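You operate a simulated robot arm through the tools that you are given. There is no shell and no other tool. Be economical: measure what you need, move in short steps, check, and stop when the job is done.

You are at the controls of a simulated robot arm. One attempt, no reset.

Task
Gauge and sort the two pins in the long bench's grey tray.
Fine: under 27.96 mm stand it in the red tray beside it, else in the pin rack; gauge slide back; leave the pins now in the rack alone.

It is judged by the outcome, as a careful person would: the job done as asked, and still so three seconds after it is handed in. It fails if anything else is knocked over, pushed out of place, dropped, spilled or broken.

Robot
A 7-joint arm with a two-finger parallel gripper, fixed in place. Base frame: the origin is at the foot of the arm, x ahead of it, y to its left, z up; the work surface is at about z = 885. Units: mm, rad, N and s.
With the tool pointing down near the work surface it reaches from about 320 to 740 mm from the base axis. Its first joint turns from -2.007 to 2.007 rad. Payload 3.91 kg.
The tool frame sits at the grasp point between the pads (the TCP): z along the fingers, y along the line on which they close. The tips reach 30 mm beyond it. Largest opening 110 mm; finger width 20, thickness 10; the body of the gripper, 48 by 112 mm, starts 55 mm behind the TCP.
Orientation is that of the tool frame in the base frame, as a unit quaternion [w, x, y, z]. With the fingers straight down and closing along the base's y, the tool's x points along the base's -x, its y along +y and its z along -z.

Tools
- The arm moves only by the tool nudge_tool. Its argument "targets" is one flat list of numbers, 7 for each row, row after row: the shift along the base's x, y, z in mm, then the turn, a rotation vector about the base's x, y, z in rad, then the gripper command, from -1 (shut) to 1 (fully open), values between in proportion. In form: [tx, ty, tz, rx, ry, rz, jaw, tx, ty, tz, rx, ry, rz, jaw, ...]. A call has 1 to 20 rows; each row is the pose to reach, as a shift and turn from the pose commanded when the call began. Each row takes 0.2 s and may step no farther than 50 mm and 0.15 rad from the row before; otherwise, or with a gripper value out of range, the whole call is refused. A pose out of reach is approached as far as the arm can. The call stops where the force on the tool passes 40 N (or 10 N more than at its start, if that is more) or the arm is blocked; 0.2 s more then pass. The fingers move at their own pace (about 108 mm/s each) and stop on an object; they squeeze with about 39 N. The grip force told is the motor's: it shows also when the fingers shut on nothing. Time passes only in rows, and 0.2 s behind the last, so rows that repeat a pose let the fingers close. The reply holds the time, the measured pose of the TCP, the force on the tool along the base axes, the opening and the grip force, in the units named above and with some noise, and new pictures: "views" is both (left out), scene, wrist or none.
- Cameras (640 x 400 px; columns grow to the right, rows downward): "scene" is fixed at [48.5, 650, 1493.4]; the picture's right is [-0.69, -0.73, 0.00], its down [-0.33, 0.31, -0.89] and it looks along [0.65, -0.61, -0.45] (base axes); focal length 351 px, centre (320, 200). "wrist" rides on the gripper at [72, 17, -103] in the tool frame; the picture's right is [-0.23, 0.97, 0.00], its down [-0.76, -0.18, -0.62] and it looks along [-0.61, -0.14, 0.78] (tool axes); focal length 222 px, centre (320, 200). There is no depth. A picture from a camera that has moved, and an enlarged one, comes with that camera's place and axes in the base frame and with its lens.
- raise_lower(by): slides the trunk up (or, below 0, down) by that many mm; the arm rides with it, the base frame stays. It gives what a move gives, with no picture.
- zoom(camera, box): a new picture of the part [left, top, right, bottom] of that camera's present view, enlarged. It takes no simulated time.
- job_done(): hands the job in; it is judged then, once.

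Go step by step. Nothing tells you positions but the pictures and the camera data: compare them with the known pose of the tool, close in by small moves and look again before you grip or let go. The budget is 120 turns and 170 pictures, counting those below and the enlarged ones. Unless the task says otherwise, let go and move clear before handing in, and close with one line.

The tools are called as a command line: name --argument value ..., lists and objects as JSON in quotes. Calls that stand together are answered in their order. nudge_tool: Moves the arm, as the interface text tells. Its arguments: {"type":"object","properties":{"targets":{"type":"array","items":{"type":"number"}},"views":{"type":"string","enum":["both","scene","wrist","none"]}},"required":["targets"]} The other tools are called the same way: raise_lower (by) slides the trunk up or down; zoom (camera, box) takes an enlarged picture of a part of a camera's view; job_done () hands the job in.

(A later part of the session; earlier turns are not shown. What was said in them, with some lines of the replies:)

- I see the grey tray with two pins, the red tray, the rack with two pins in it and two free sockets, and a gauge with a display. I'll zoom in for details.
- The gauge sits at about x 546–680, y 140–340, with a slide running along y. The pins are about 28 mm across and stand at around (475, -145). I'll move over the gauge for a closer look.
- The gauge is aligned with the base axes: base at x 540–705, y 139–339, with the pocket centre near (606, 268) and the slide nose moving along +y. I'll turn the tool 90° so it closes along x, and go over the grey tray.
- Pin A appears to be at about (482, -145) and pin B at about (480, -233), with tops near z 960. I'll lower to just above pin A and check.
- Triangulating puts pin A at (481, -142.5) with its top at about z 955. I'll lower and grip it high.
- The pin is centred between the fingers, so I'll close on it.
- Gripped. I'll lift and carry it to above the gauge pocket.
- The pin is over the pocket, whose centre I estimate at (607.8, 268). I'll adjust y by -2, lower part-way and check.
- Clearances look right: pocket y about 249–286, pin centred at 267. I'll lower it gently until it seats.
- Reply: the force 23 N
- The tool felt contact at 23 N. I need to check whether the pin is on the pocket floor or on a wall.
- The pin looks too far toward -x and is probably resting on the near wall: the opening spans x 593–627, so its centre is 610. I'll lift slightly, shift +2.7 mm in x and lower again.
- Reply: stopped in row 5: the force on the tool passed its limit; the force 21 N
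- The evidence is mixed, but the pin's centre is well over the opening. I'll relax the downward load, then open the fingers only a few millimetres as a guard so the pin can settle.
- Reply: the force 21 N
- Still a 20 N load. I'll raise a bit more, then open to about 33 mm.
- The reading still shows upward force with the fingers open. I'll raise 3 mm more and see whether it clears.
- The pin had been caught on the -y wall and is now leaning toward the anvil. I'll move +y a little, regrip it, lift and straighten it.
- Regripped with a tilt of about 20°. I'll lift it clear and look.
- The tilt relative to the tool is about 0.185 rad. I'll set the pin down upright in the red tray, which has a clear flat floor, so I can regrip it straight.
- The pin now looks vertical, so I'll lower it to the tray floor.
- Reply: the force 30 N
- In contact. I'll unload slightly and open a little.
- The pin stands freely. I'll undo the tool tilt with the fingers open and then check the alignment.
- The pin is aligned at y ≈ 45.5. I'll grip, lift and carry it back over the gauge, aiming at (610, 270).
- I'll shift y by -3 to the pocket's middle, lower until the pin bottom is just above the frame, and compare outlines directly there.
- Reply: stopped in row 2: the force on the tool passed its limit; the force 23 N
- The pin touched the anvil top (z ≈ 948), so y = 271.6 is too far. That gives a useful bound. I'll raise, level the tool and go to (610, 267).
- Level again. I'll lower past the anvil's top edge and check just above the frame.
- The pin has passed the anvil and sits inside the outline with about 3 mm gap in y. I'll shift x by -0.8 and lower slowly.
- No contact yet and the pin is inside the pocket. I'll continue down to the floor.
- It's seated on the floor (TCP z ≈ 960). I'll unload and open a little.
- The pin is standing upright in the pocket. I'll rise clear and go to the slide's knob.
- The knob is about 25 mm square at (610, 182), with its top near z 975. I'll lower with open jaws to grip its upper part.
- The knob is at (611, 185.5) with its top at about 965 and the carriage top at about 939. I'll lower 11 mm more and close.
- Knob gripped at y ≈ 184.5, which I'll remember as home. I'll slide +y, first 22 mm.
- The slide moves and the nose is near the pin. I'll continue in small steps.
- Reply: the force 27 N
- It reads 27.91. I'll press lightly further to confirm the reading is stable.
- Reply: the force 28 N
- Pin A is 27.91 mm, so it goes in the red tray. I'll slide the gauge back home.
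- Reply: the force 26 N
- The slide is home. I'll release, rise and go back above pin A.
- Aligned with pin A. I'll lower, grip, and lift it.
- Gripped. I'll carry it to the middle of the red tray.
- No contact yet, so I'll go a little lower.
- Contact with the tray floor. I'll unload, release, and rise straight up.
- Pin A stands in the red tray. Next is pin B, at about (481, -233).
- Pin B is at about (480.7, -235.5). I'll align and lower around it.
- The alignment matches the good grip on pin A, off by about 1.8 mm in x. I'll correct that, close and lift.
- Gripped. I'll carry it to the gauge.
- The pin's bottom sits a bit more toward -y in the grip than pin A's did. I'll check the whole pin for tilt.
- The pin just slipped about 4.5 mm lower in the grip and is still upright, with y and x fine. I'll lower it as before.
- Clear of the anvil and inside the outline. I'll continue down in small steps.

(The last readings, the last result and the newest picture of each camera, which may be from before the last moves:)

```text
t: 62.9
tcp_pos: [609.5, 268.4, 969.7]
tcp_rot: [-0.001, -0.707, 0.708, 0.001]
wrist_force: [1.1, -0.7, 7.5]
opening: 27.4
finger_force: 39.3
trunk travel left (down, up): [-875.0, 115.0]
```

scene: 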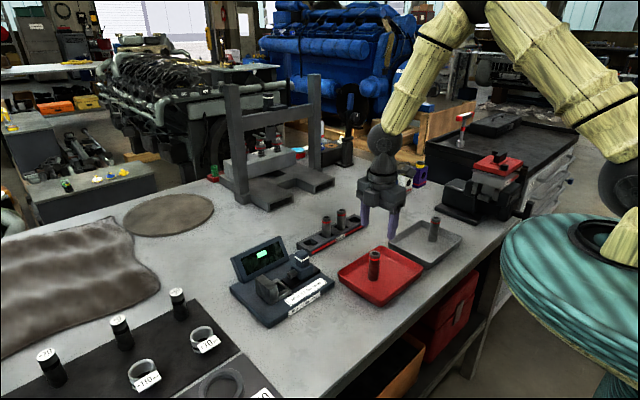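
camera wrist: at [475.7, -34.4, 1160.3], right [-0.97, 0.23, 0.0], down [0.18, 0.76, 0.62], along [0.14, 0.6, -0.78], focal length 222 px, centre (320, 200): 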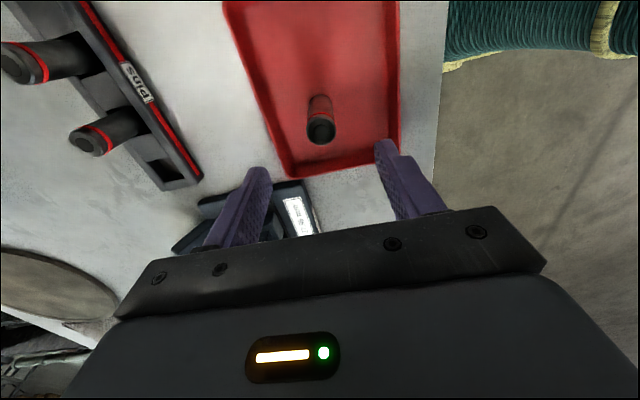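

zoom --camera "wrist" --box '[260, 75, 390, 230]'

zoom --camera "scene" --box '[255, 240, 305, 300]'

```text
2.58 times, centred on (325, 152) of wrist
camera zoom: at [592.7, 194.9, 1072.1], right [-0.97, 0.23, 0.0], down [0.18, 0.76, 0.62], along [0.14, 0.6, -0.78], focal length 573 px, centre (307, 323)
```

zoom: 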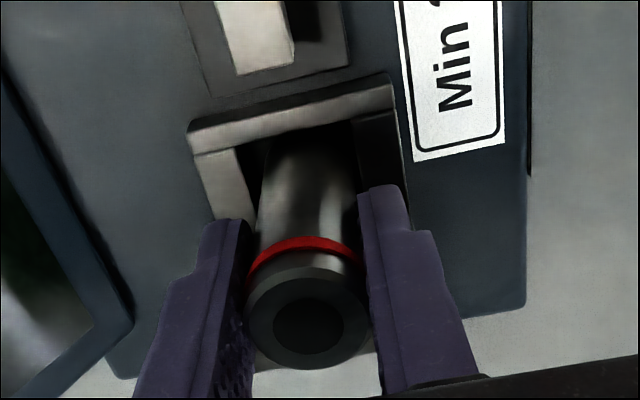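

```text
6.67 times, centred on (280, 270) of scene
camera zoom: at [48.5, 650.0, 1493.4], right [-0.69, -0.73, 0.0], down [-0.33, 0.31, -0.89], along [0.65, -0.61, -0.45], focal length 2341 px, centre (587, -267)
```

zoom: 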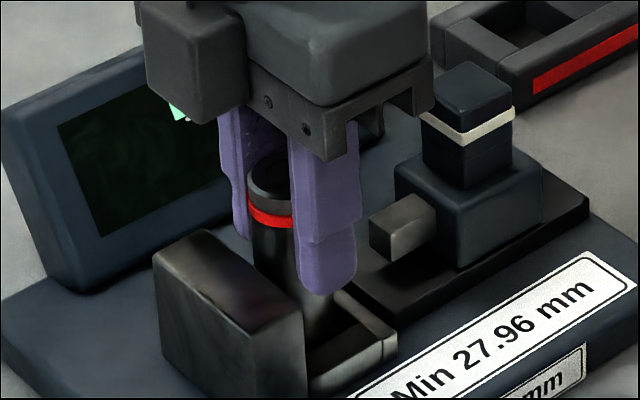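

The pin top height matches pin A when it was seated, so it's on the floor. I'll unload, release and check.

nudge_tool --targets '[0, 0, 1, 0, 0, 0, -1, 0, 0, 1, 0, 0, 0, -0.5, 0, 0, 1, 0, 0, 0, -0.3, 0, 0, 1, 0, 0, 0, -0.3]' --views "none"

zoom --camera "scene" --box '[255, 240, 305, 300]'

```text
t: 63.9
tcp_pos: [609.7, 267.3, 970.0]
tcp_rot: [-0.002, -0.707, 0.707, 0.0]
wrist_force: [0.1, 0.1, 0.1]
opening: 38.3
finger_force: 0.0
trunk travel left (down, up): [-875.0, 115.0]
```

```text
6.67 times, centred on (280, 270) of scene
camera zoom: at [48.5, 650.0, 1493.4], right [-0.69, -0.73, 0.0], down [-0.33, 0.31, -0.89], along [0.65, -0.61, -0.45], focal length 2341 px, centre (587, -267)
```

zoom: 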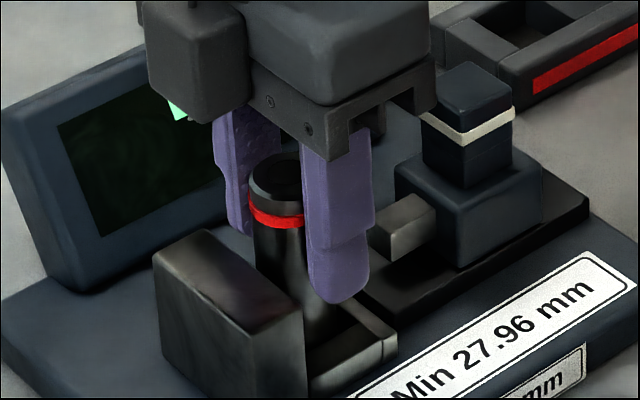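

Upright and free. I'll rise, go to the knob and grip it.

nudge_tool --targets '[0, 0, 30, 0, 0, 0, -0.3, 0, 0, 75, 0, 0, 0, -0.2, 0, -40, 75, 0, 0, 0, 0, 0, -83, 75, 0, 0, 0, 0, 0.5, -83, 40, 0, 0, 0, 0, 0.5, -83, 15, 0, 0, 0, 0, 0.5, -83, 6, 0, 0, 0, 0, 0.5, -83, 6, 0, 0, 0, 0]' --views "none"

zoom --camera "scene" --box '[225, 225, 325, 315]'

zoom --camera "wrist" --box '[220, 60, 420, 230]'

```text
t: 65.7
tcp_pos: [610.3, 183.9, 976.7]
tcp_rot: [-0.003, -0.705, 0.709, 0.0]
wrist_force: [-0.7, -0.2, 0.5]
opening: 55.1
finger_force: 0.0
trunk travel left (down, up): [-875.0, 115.0]
```

```text
4.44 times, centred on (275, 270) of scene
camera zoom: at [48.5, 650.0, 1493.4], right [-0.69, -0.73, 0.0], down [-0.33, 0.31, -0.89], along [0.65, -0.61, -0.45], focal length 1561 px, centre (520, -111)
```

zoom: 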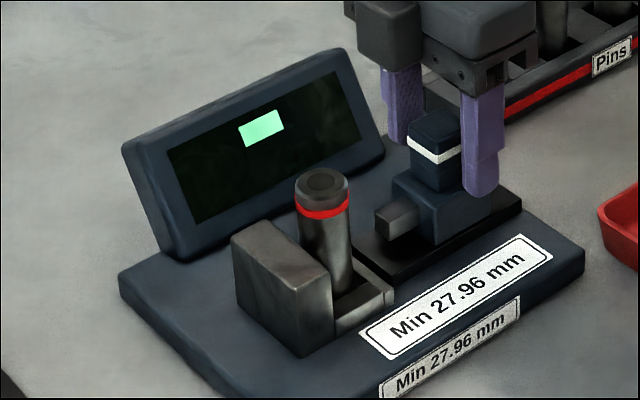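

```text
2.35 times, centred on (320, 145) of wrist
camera zoom: at [593.8, 110.8, 1078.2], right [-0.97, 0.23, 0.0], down [0.18, 0.76, 0.62], along [0.14, 0.6, -0.78], focal length 523 px, centre (320, 329)
```

zoom: 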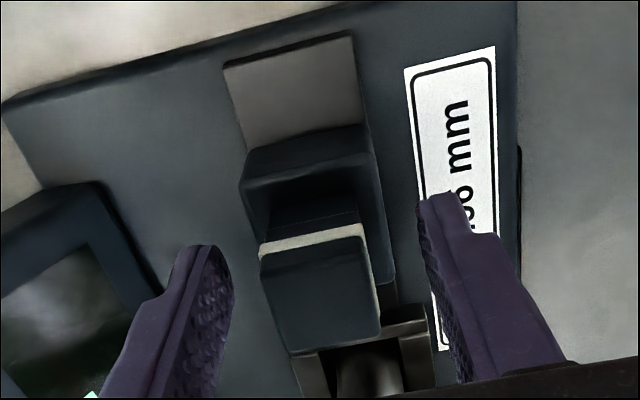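

Same pose as before. I'll grip and slide +y.

nudge_tool --targets '[0, 0, 0, 0, 0, 0, -0.4, 0, 0, 0, 0, 0, 0, -0.7, 0, 0, 0, 0, 0, 0, -0.7, 0, 0, 0, 0, 0, 0, -0.7, 0, 4, 0, 0, 0, 0, -0.7, 0, 8, 0, 0, 0, 0, -0.7, 0, 12, 0, 0, 0, 0, -0.7, 0, 16, 0, 0, 0, 0, -0.7, 0, 20, 0, 0, 0, 0, -0.7, 0, 23, 0, 0, 0, 0, -0.7, 0, 25, 0, 0, 0, 0, -0.7, 0, 26.5, 0, 0, 0, 0, -0.7, 0, 28, 0, 0, 0, 0, -0.7, 0, 29.5, 0, 0, 0, 0, -0.7, 0, 31, 0, 0, 0, 0, -0.7, 0, 31, 0, 0, 0, 0, -0.7]' --views "none"

zoom --camera "scene" --box '[235, 230, 315, 300]'

```text
t: 69.1
tcp_pos: [610.2, 212.6, 975.2]
tcp_rot: [-0.002, -0.705, 0.709, -0.001]
wrist_force: [9.3, -13.6, 9.5]
opening: 25.9
finger_force: 45.2
trunk travel left (down, up): [-875.0, 115.0]
```

```text
5.71 times, centred on (275, 265) of scene
camera zoom: at [48.5, 650.0, 1493.4], right [-0.69, -0.73, 0.0], down [-0.33, 0.31, -0.89], along [0.65, -0.61, -0.45], focal length 2007 px, centre (577, -171)
```

zoom: 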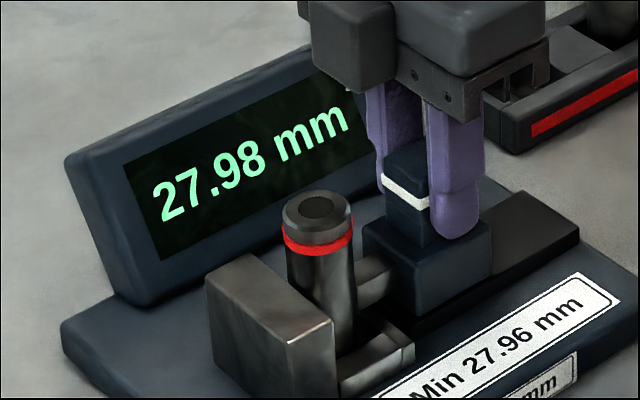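

It reads 27.98. I'll press slightly more and zoom on the digits to be sure.

nudge_tool --targets '[0, 0.5, 0, 0, 0, 0, -0.7, 0, 0.8, 0, 0, 0, 0, -0.7]' --views "none"

zoom --camera "scene" --box '[248, 236, 288, 266]'

```text
t: 69.7
tcp_pos: [610.2, 213.2, 975.6]
tcp_rot: [-0.001, -0.706, 0.708, 0.0]
wrist_force: [10.1, -22.9, 10.9]
opening: 26.0
finger_force: 44.4
trunk travel left (down, up): [-875.0, 115.0]
```

```text
13.33 times, centred on (268, 251) of scene
camera zoom: at [48.5, 650.0, 1493.4], right [-0.69, -0.73, 0.0], down [-0.33, 0.31, -0.89], along [0.65, -0.61, -0.45], focal length 4682 px, centre (1013, -480)
```

zoom: 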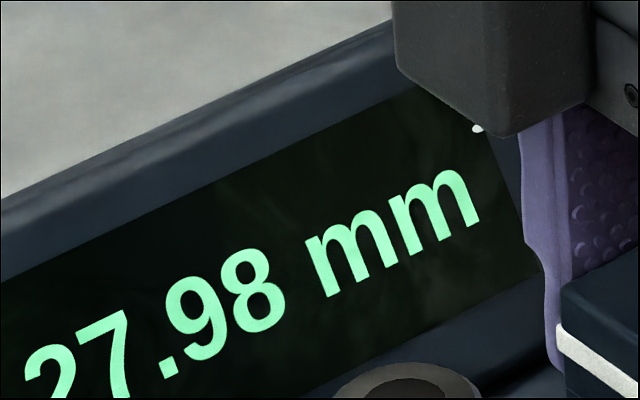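

Pin B is 27.98 mm, so it goes in the rack. I'll slide the gauge home, release and rise.

nudge_tool --targets '[0, -4, 0, 0, 0, 0, -0.7, 0, -8, 0, 0, 0, 0, -0.7, 0, -12, 0, 0, 0, 0, -0.7, 0, -16, 0, 0, 0, 0, -0.7, 0, -20, 0, 0, 0, 0, -0.7, 0, -24, 0, 0, 0, 0, -0.7, 0, -28, 0, 0, 0, 0, -0.7, 0, -31, 0, 0, 0, 0, -0.7, 0, -32, 0, 0, 0, 0, -0.7, 0, -32, 0, 0, 0, 0, -0.7]' --views "none"

zoom --camera "scene" --box '[225, 225, 325, 315]'

```text
t: 71.9
tcp_pos: [611.0, 183.4, 975.7]
tcp_rot: [-0.002, -0.706, 0.709, 0.0]
wrist_force: [15.3, 2.5, 13.9]
opening: 25.9
finger_force: 45.0
trunk travel left (down, up): [-875.0, 115.0]
```

```text
4.44 times, centred on (275, 270) of scene
camera zoom: at [48.5, 650.0, 1493.4], right [-0.69, -0.73, 0.0], down [-0.33, 0.31, -0.89], along [0.65, -0.61, -0.45], focal length 1561 px, centre (520, -111)
```

zoom: 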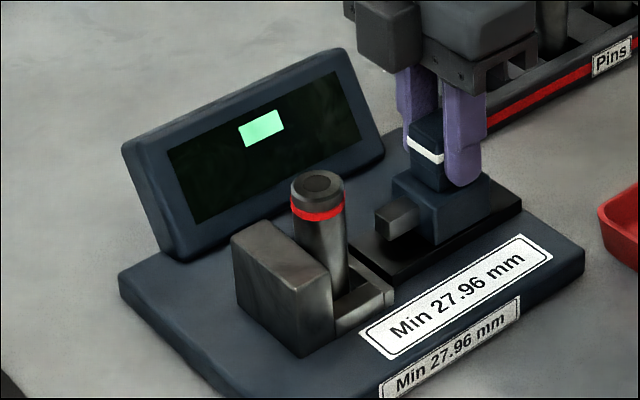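

The slide is home. I'll release, rise, move to pin B and grip it.

nudge_tool --targets '[0, 0, 0, 0, 0, 0, -0.2, 0, 0, 0, 0, 0, 0, 0, 0, 0, 30, 0, 0, 0, 0, 0, 0, 70, 0, 0, 0, 0, 0, 40, 70, 0, 0, 0, 0, -0.5, 86, 70, 0, 0, 0, -0.1, -0.5, 86, 40, 0, 0, 0, -0.1, -0.5, 86, 10, 0, 0, 0, -0.1, -0.5, 86, -10, 0, 0, 0, -0.2, -0.5, 86, -12, 0, 0, 0, -0.2]' --views "none"

zoom --camera "wrist" --box '[220, 60, 420, 240]'

```text
t: 74.1
tcp_pos: [608.0, 270.4, 963.1]
tcp_rot: [-0.002, -0.706, 0.709, 0.001]
wrist_force: [0.3, 0.2, 0.2]
opening: 44.0
finger_force: 0.0
trunk travel left (down, up): [-875.0, 115.0]
```

```text
2.22 times, centred on (320, 150) of wrist
camera zoom: at [591.8, 196.6, 1065.6], right [-0.97, 0.23, 0.0], down [0.18, 0.76, 0.62], along [0.14, 0.6, -0.78], focal length 494 px, centre (320, 311)
```

zoom: 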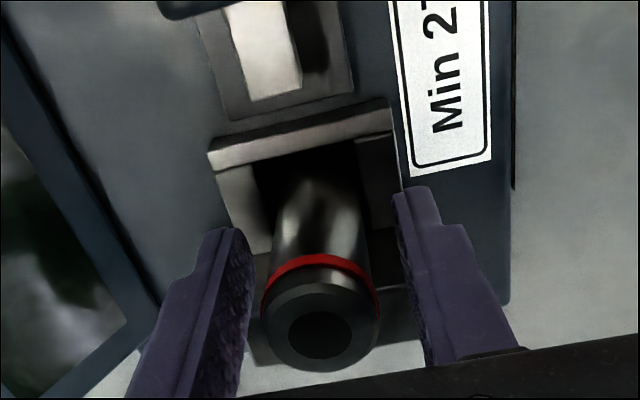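

Aligned. I'll close, lift high and carry it toward the rack's +y end slot, at about (709, 68).

nudge_tool --targets '[0, 0, 0, 0, 0, 0, -0.6, 0, 0, 0, 0, 0, 0, -1, 0, 0, 0, 0, 0, 0, -1, 0, 0, 0, 0, 0, 0, -1, 0, -1, 15, 0, 0, 0, -1, 0, -1, 55, 0, 0, 0, -1, 0, -1, 95, 0, 0, 0, -1, 0, -10, 135, 0, 0, 0, -1, 0, -55, 135, 0, 0, 0, -1, 0, -100, 135, 0, 0, 0, -1, 10, -145, 135, 0, 0, 0, -1, 40, -180, 135, 0, 0, 0, -1, 75, -205, 135, 0, 0, 0, -1, 97, -205, 110, 0, 0, 0, -1, 97, -205, 90, 0, 0, 0, -1, 97, -205, 90, 0, 0, 0, -1]'

zoom --camera "scene" --box '[285, 160, 375, 260]'

zoom --camera "wrist" --box '[220, 40, 420, 230]'

```text
t: 77.5
tcp_pos: [704.8, 65.2, 1053.6]
tcp_rot: [-0.003, -0.705, 0.709, 0.0]
wrist_force: [0.5, 0.2, -1.7]
opening: 27.1
finger_force: 39.0
trunk travel left (down, up): [-875.0, 115.0]
camera wrist: at [689.1, -7.7, 1156.1], right [-0.97, 0.23, 0.0], down [0.18, 0.76, 0.62], along [0.14, 0.6, -0.78], focal length 222 px, centre (320, 200)
```

scene: 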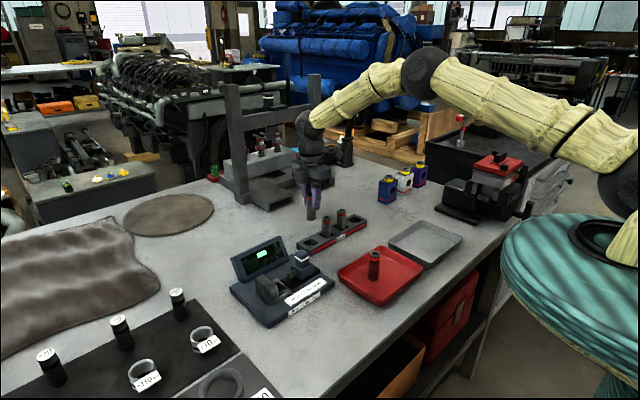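
wrist: 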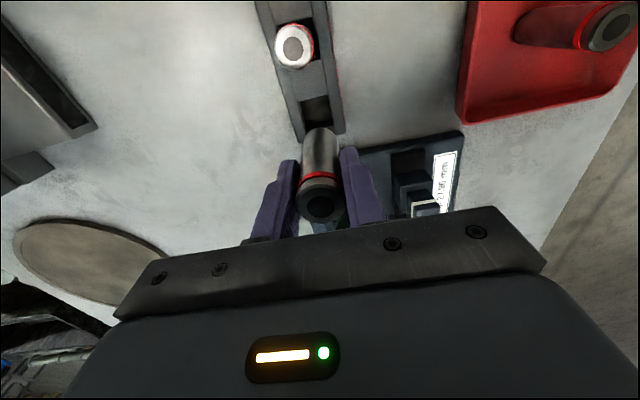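

```text
4.00 times, centred on (330, 210) of scene
camera zoom: at [48.5, 650.0, 1493.4], right [-0.69, -0.73, 0.0], down [-0.33, 0.31, -0.89], along [0.65, -0.61, -0.45], focal length 1405 px, centre (280, 160)
```

zoom: 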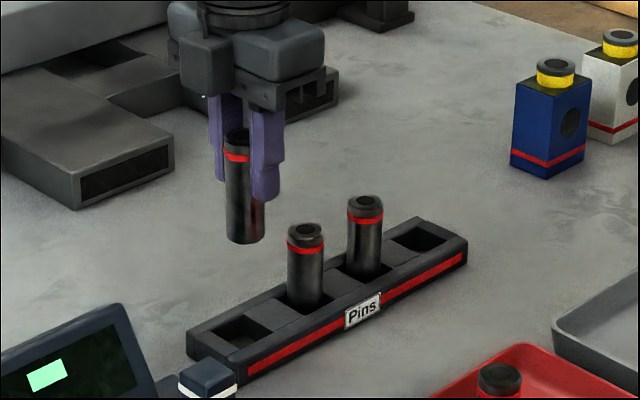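

```text
2.11 times, centred on (320, 135) of wrist
camera zoom: at [689.1, -7.7, 1156.1], right [-0.97, 0.23, 0.0], down [0.18, 0.76, 0.62], along [0.14, 0.6, -0.78], focal length 468 px, centre (320, 337)
```

zoom: 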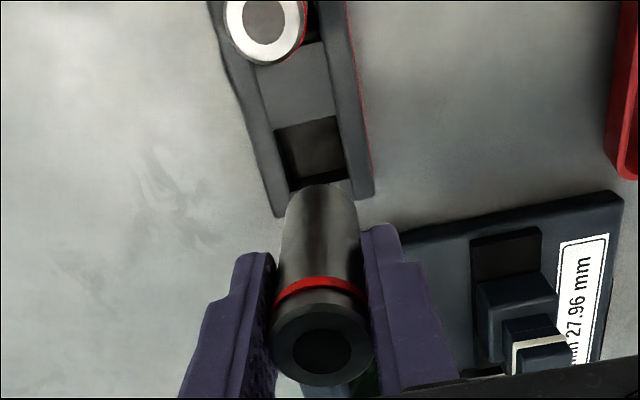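

The end slot appears at about (709.5, 65). I'll align and lower partway.

nudge_tool --targets '[4, 0, -20, 0, 0, 0, -1, 4, 0, -40, 0, 0, 0, -1, 4, 0, -52, 0, 0, 0, -1, 4, 0, -52, 0, 0, 0, -1]' --views "none"

zoom --camera "scene" --box '[295, 190, 365, 260]'

zoom --camera "wrist" --box '[260, 60, 390, 160]'

```text
t: 78.5
tcp_pos: [710.9, 65.6, 1002.5]
tcp_rot: [-0.002, -0.706, 0.708, -0.001]
wrist_force: [-0.2, 0.4, -3.3]
opening: 27.1
finger_force: 38.7
trunk travel left (down, up): [-875.0, 115.0]
```

```text
5.71 times, centred on (330, 225) of scene
camera zoom: at [48.5, 650.0, 1493.4], right [-0.69, -0.73, 0.0], down [-0.33, 0.31, -0.89], along [0.65, -0.61, -0.45], focal length 2007 px, centre (263, 57)
```

zoom: 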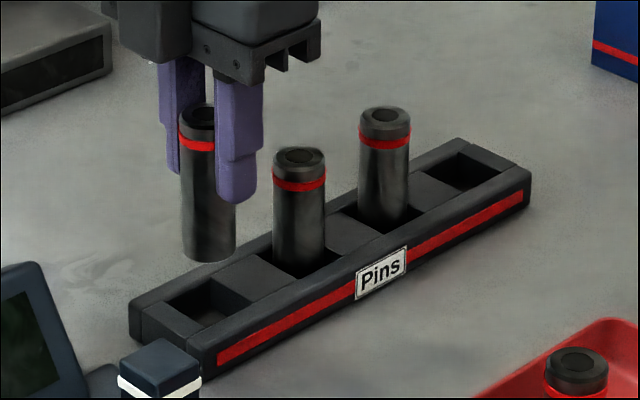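

```text
4.00 times, centred on (325, 110) of wrist
camera zoom: at [693.9, -8.3, 1104.5], right [-0.97, 0.23, 0.0], down [0.18, 0.76, 0.62], along [0.14, 0.6, -0.78], focal length 888 px, centre (300, 560)
```

zoom: 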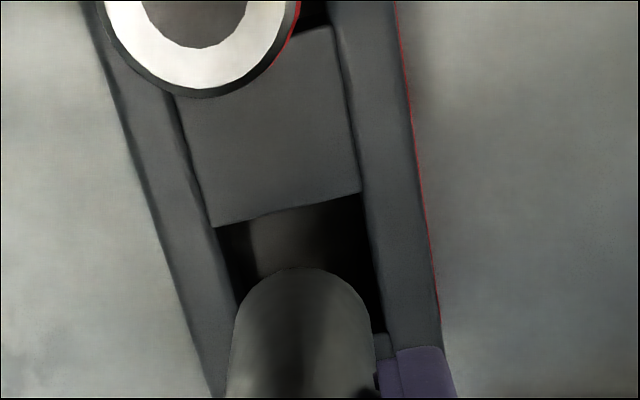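

Pin and slot line up well: slot centre (709.7, 64.2), pin about (710, 64). I'll lower to just above the rack and check.

nudge_tool --targets '[0, 0, -9, 0, 0, 0, -1, 0, 0, -18, 0, 0, 0, -1, 0, 0, -23, 0, 0, 0, -1, 0, 0, -23, 0, 0, 0, -1]' --views "none"

zoom --camera "scene" --box '[295, 190, 365, 260]'

zoom --camera "wrist" --box '[260, 60, 390, 160]'

```text
t: 79.5
tcp_pos: [709.5, 65.0, 978.1]
tcp_rot: [-0.002, -0.706, 0.708, 0.0]
wrist_force: [-0.3, 0.1, -2.1]
opening: 26.9
finger_force: 39.2
trunk travel left (down, up): [-875.0, 115.0]
```

```text
5.71 times, centred on (330, 225) of scene
camera zoom: at [48.5, 650.0, 1493.4], right [-0.69, -0.73, 0.0], down [-0.33, 0.31, -0.89], along [0.65, -0.61, -0.45], focal length 2007 px, centre (263, 57)
```

zoom: 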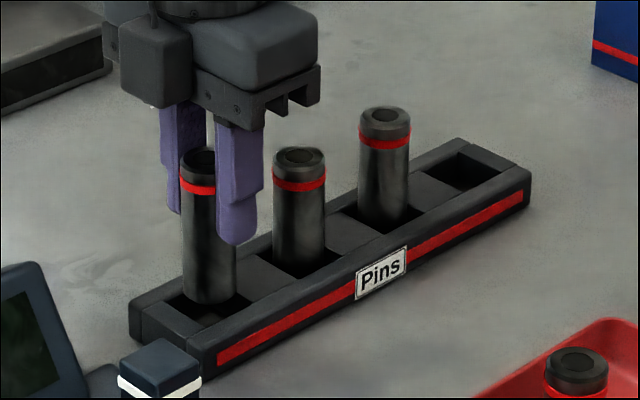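

```text
4.00 times, centred on (325, 110) of wrist
camera zoom: at [693.5, -8.0, 1080.7], right [-0.97, 0.23, 0.0], down [0.18, 0.76, 0.62], along [0.14, 0.6, -0.78], focal length 888 px, centre (300, 560)
```

zoom: 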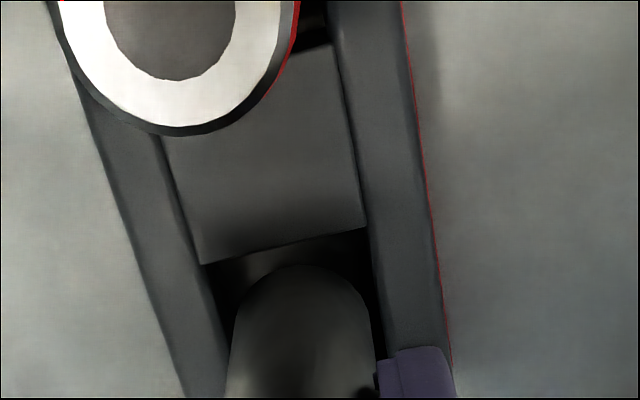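

Centred in the slot. I'll lower slowly into it.

nudge_tool --targets '[0, 0.6, -3, 0, 0, 0, -1, 0, 0.6, -6, 0, 0, 0, -1, 0, 0.6, -9, 0, 0, 0, -1, 0, 0.6, -12, 0, 0, 0, -1, 0, 0.6, -15, 0, 0, 0, -1, 0, 0.6, -18, 0, 0, 0, -1]' --views "none"

zoom --camera "scene" --box '[295, 190, 365, 260]'

```text
t: 80.9
tcp_pos: [711.1, 66.5, 959.3]
tcp_rot: [-0.003, -0.706, 0.708, 0.001]
wrist_force: [0.4, 0.1, -2.4]
opening: 26.8
finger_force: 39.3
trunk travel left (down, up): [-875.0, 115.0]
```

```text
5.71 times, centred on (330, 225) of scene
camera zoom: at [48.5, 650.0, 1493.4], right [-0.69, -0.73, 0.0], down [-0.33, 0.31, -0.89], along [0.65, -0.61, -0.45], focal length 2007 px, centre (263, 57)
```

zoom: 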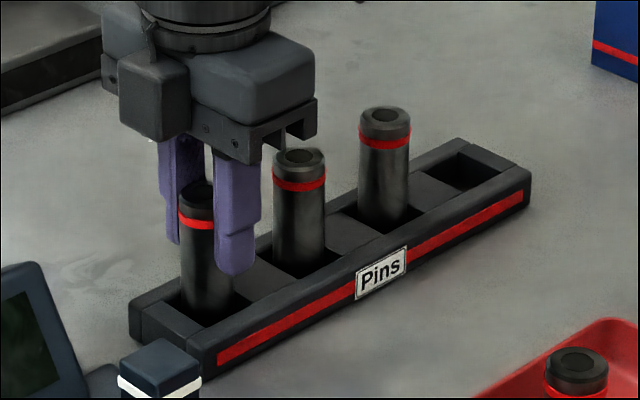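

It's entering freely. I'll continue to the slot floor.

nudge_tool --targets '[0, 0, -2, 0, 0, 0, -1, 0, 0, -4, 0, 0, 0, -1, 0, 0, -6, 0, 0, 0, -1, 0, 0, -7, 0, 0, 0, -1]' --views "none"

```text
t: 81.9
tcp_pos: [712.6, 66.5, 957.2]
tcp_rot: [-0.002, -0.706, 0.709, -0.001]
wrist_force: [1.2, 0.2, 11.7]
opening: 26.9
finger_force: 38.8
trunk travel left (down, up): [-875.0, 115.0]
```

zoom --camera "scene" --box '[295, 205, 355, 265]'

zoom --camera "wrist" --box '[260, 80, 390, 230]'

```text
6.67 times, centred on (325, 235) of scene
camera zoom: at [48.5, 650.0, 1493.4], right [-0.69, -0.73, 0.0], down [-0.33, 0.31, -0.89], along [0.65, -0.61, -0.45], focal length 2341 px, centre (287, -33)
```

zoom: 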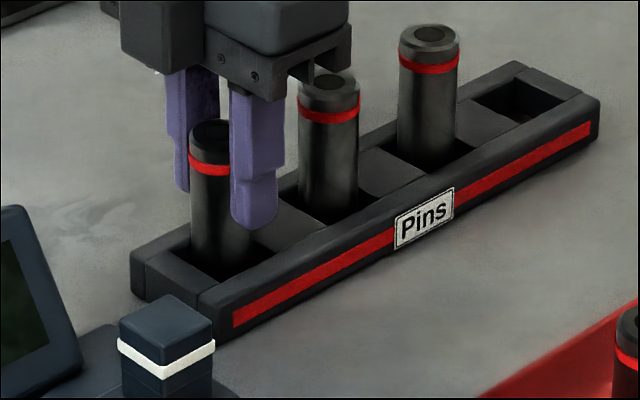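

```text
2.67 times, centred on (325, 155) of wrist
camera zoom: at [694.0, -7.6, 1058.0], right [-0.97, 0.23, 0.0], down [0.18, 0.76, 0.62], along [0.14, 0.6, -0.78], focal length 592 px, centre (307, 320)
```

zoom: 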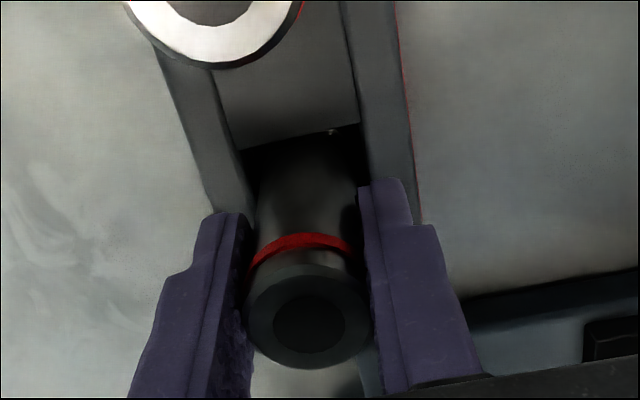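

The pin is well inside the slot. I'll unload and open slightly to let it settle.

nudge_tool --targets '[0, 0, 2, 0, 0, 0, -1, 0, 0, 2, 0, 0, 0, -0.5, 0, 0, 2, 0, 0, 0, -0.35, 0, 0, 2, 0, 0, 0, -0.35]' --views "none"

zoom --camera "scene" --box '[295, 205, 355, 265]'

zoom --camera "wrist" --box '[260, 80, 390, 230]'

```text
t: 82.9
tcp_pos: [710.7, 64.9, 956.5]
tcp_rot: [-0.002, -0.706, 0.708, 0.0]
wrist_force: [-0.1, -0.3, 0.8]
opening: 35.9
finger_force: 0.0
trunk travel left (down, up): [-875.0, 115.0]
```

```text
6.67 times, centred on (325, 235) of scene
camera zoom: at [48.5, 650.0, 1493.4], right [-0.69, -0.73, 0.0], down [-0.33, 0.31, -0.89], along [0.65, -0.61, -0.45], focal length 2341 px, centre (287, -33)
```

zoom: 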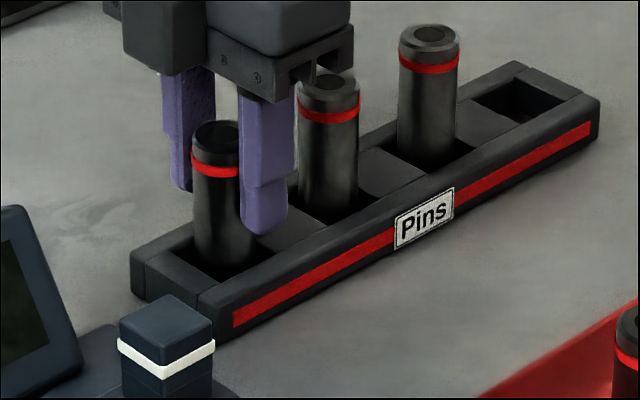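

```text
2.67 times, centred on (325, 155) of wrist
camera zoom: at [693.6, -8.3, 1057.5], right [-0.97, 0.23, 0.0], down [0.18, 0.76, 0.62], along [0.14, 0.6, -0.78], focal length 592 px, centre (307, 320)
```

zoom: 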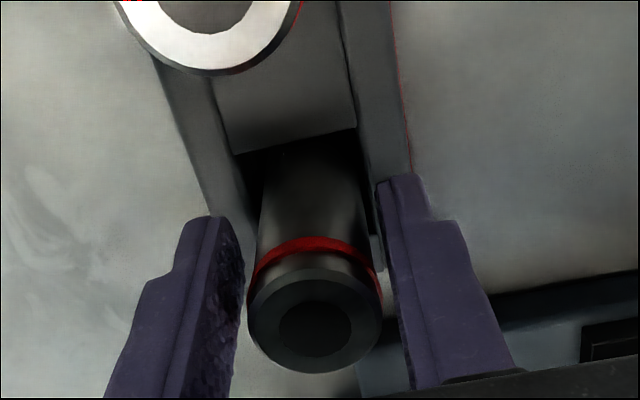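

The pin is standing upright in its slot. I'll rise straight up and check everything.

nudge_tool --targets '[0, 0, 20, 0, 0, 0, -0.3, 0, 0, 60, 0, 0, 0, -0.3, 0, 0, 100, 0, 0, 0, -0.3, -10, 0, 140, 0, 0, 0, 0, -50, 0, 160, 0, 0, 0, 0, -90, -20, 180, 0, 0, 0, 0, -130, -40, 200, 0, 0, 0, 0.3, -170, -60, 220, 0, 0, 0, 0.3, -170, -60, 220, 0, 0, 0, 0.3]'

zoom --camera "scene" --box '[290, 195, 380, 265]'

zoom --camera "scene" --box '[220, 200, 470, 330]'

```text
t: 84.9
tcp_pos: [539.6, 6.4, 1176.3]
tcp_rot: [-0.003, -0.706, 0.708, 0.001]
wrist_force: [-0.2, 0.3, 0.6]
opening: 71.5
finger_force: 0.0
trunk travel left (down, up): [-875.0, 115.0]
camera wrist: at [523.8, -67.5, 1278.6], right [-0.97, 0.23, 0.0], down [0.18, 0.76, 0.62], along [0.14, 0.6, -0.78], focal length 222 px, centre (320, 200)
```

scene: 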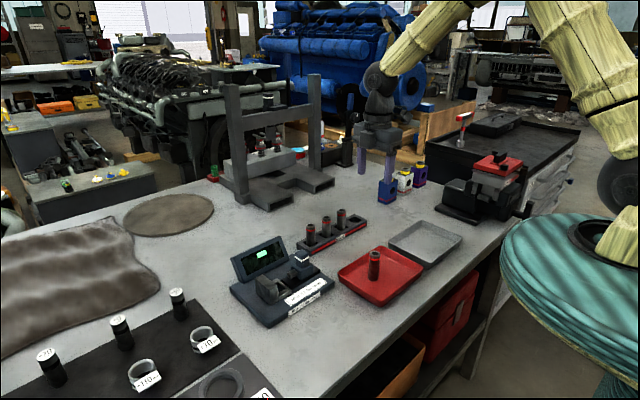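
wrist: 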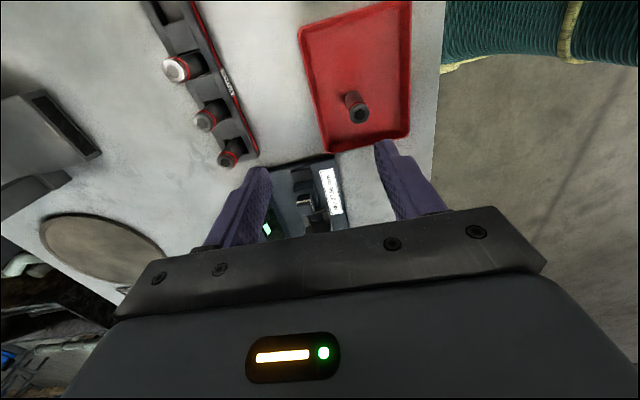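

```text
5.71 times, centred on (335, 230) of scene
camera zoom: at [48.5, 650.0, 1493.4], right [-0.69, -0.73, 0.0], down [-0.33, 0.31, -0.89], along [0.65, -0.61, -0.45], focal length 2007 px, centre (234, 29)
```

zoom: 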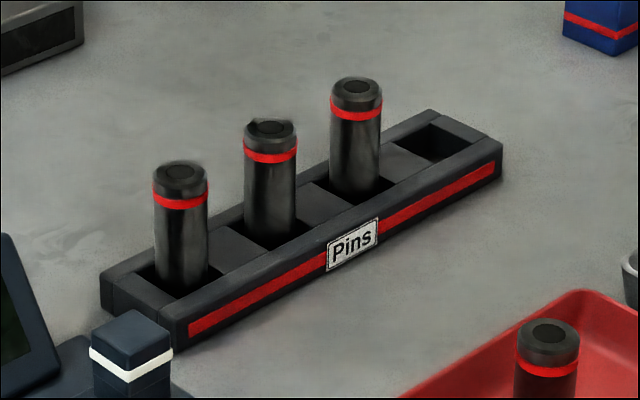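

```text
2.56 times, centred on (345, 265) of scene
camera zoom: at [48.5, 650.0, 1493.4], right [-0.69, -0.73, 0.0], down [-0.33, 0.31, -0.89], along [0.65, -0.61, -0.45], focal length 899 px, centre (256, 34)
```

zoom: 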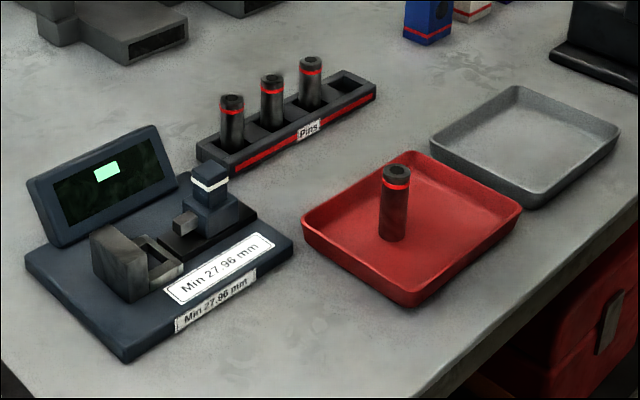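

Everything is in place: pin B is upright in the rack's end slot, pin A stands in the red tray, the gauge is empty with its slide home, and the arm is clear. I'll hand it in.

job_done

```text
The job is handed in.
```

I sorted both pins and handed the job in. The 27.91 mm pin stands in the red tray and the 27.98 mm pin is in the rack's free end slot. The gauge slide is back, and the two pins already in the rack were left alone.
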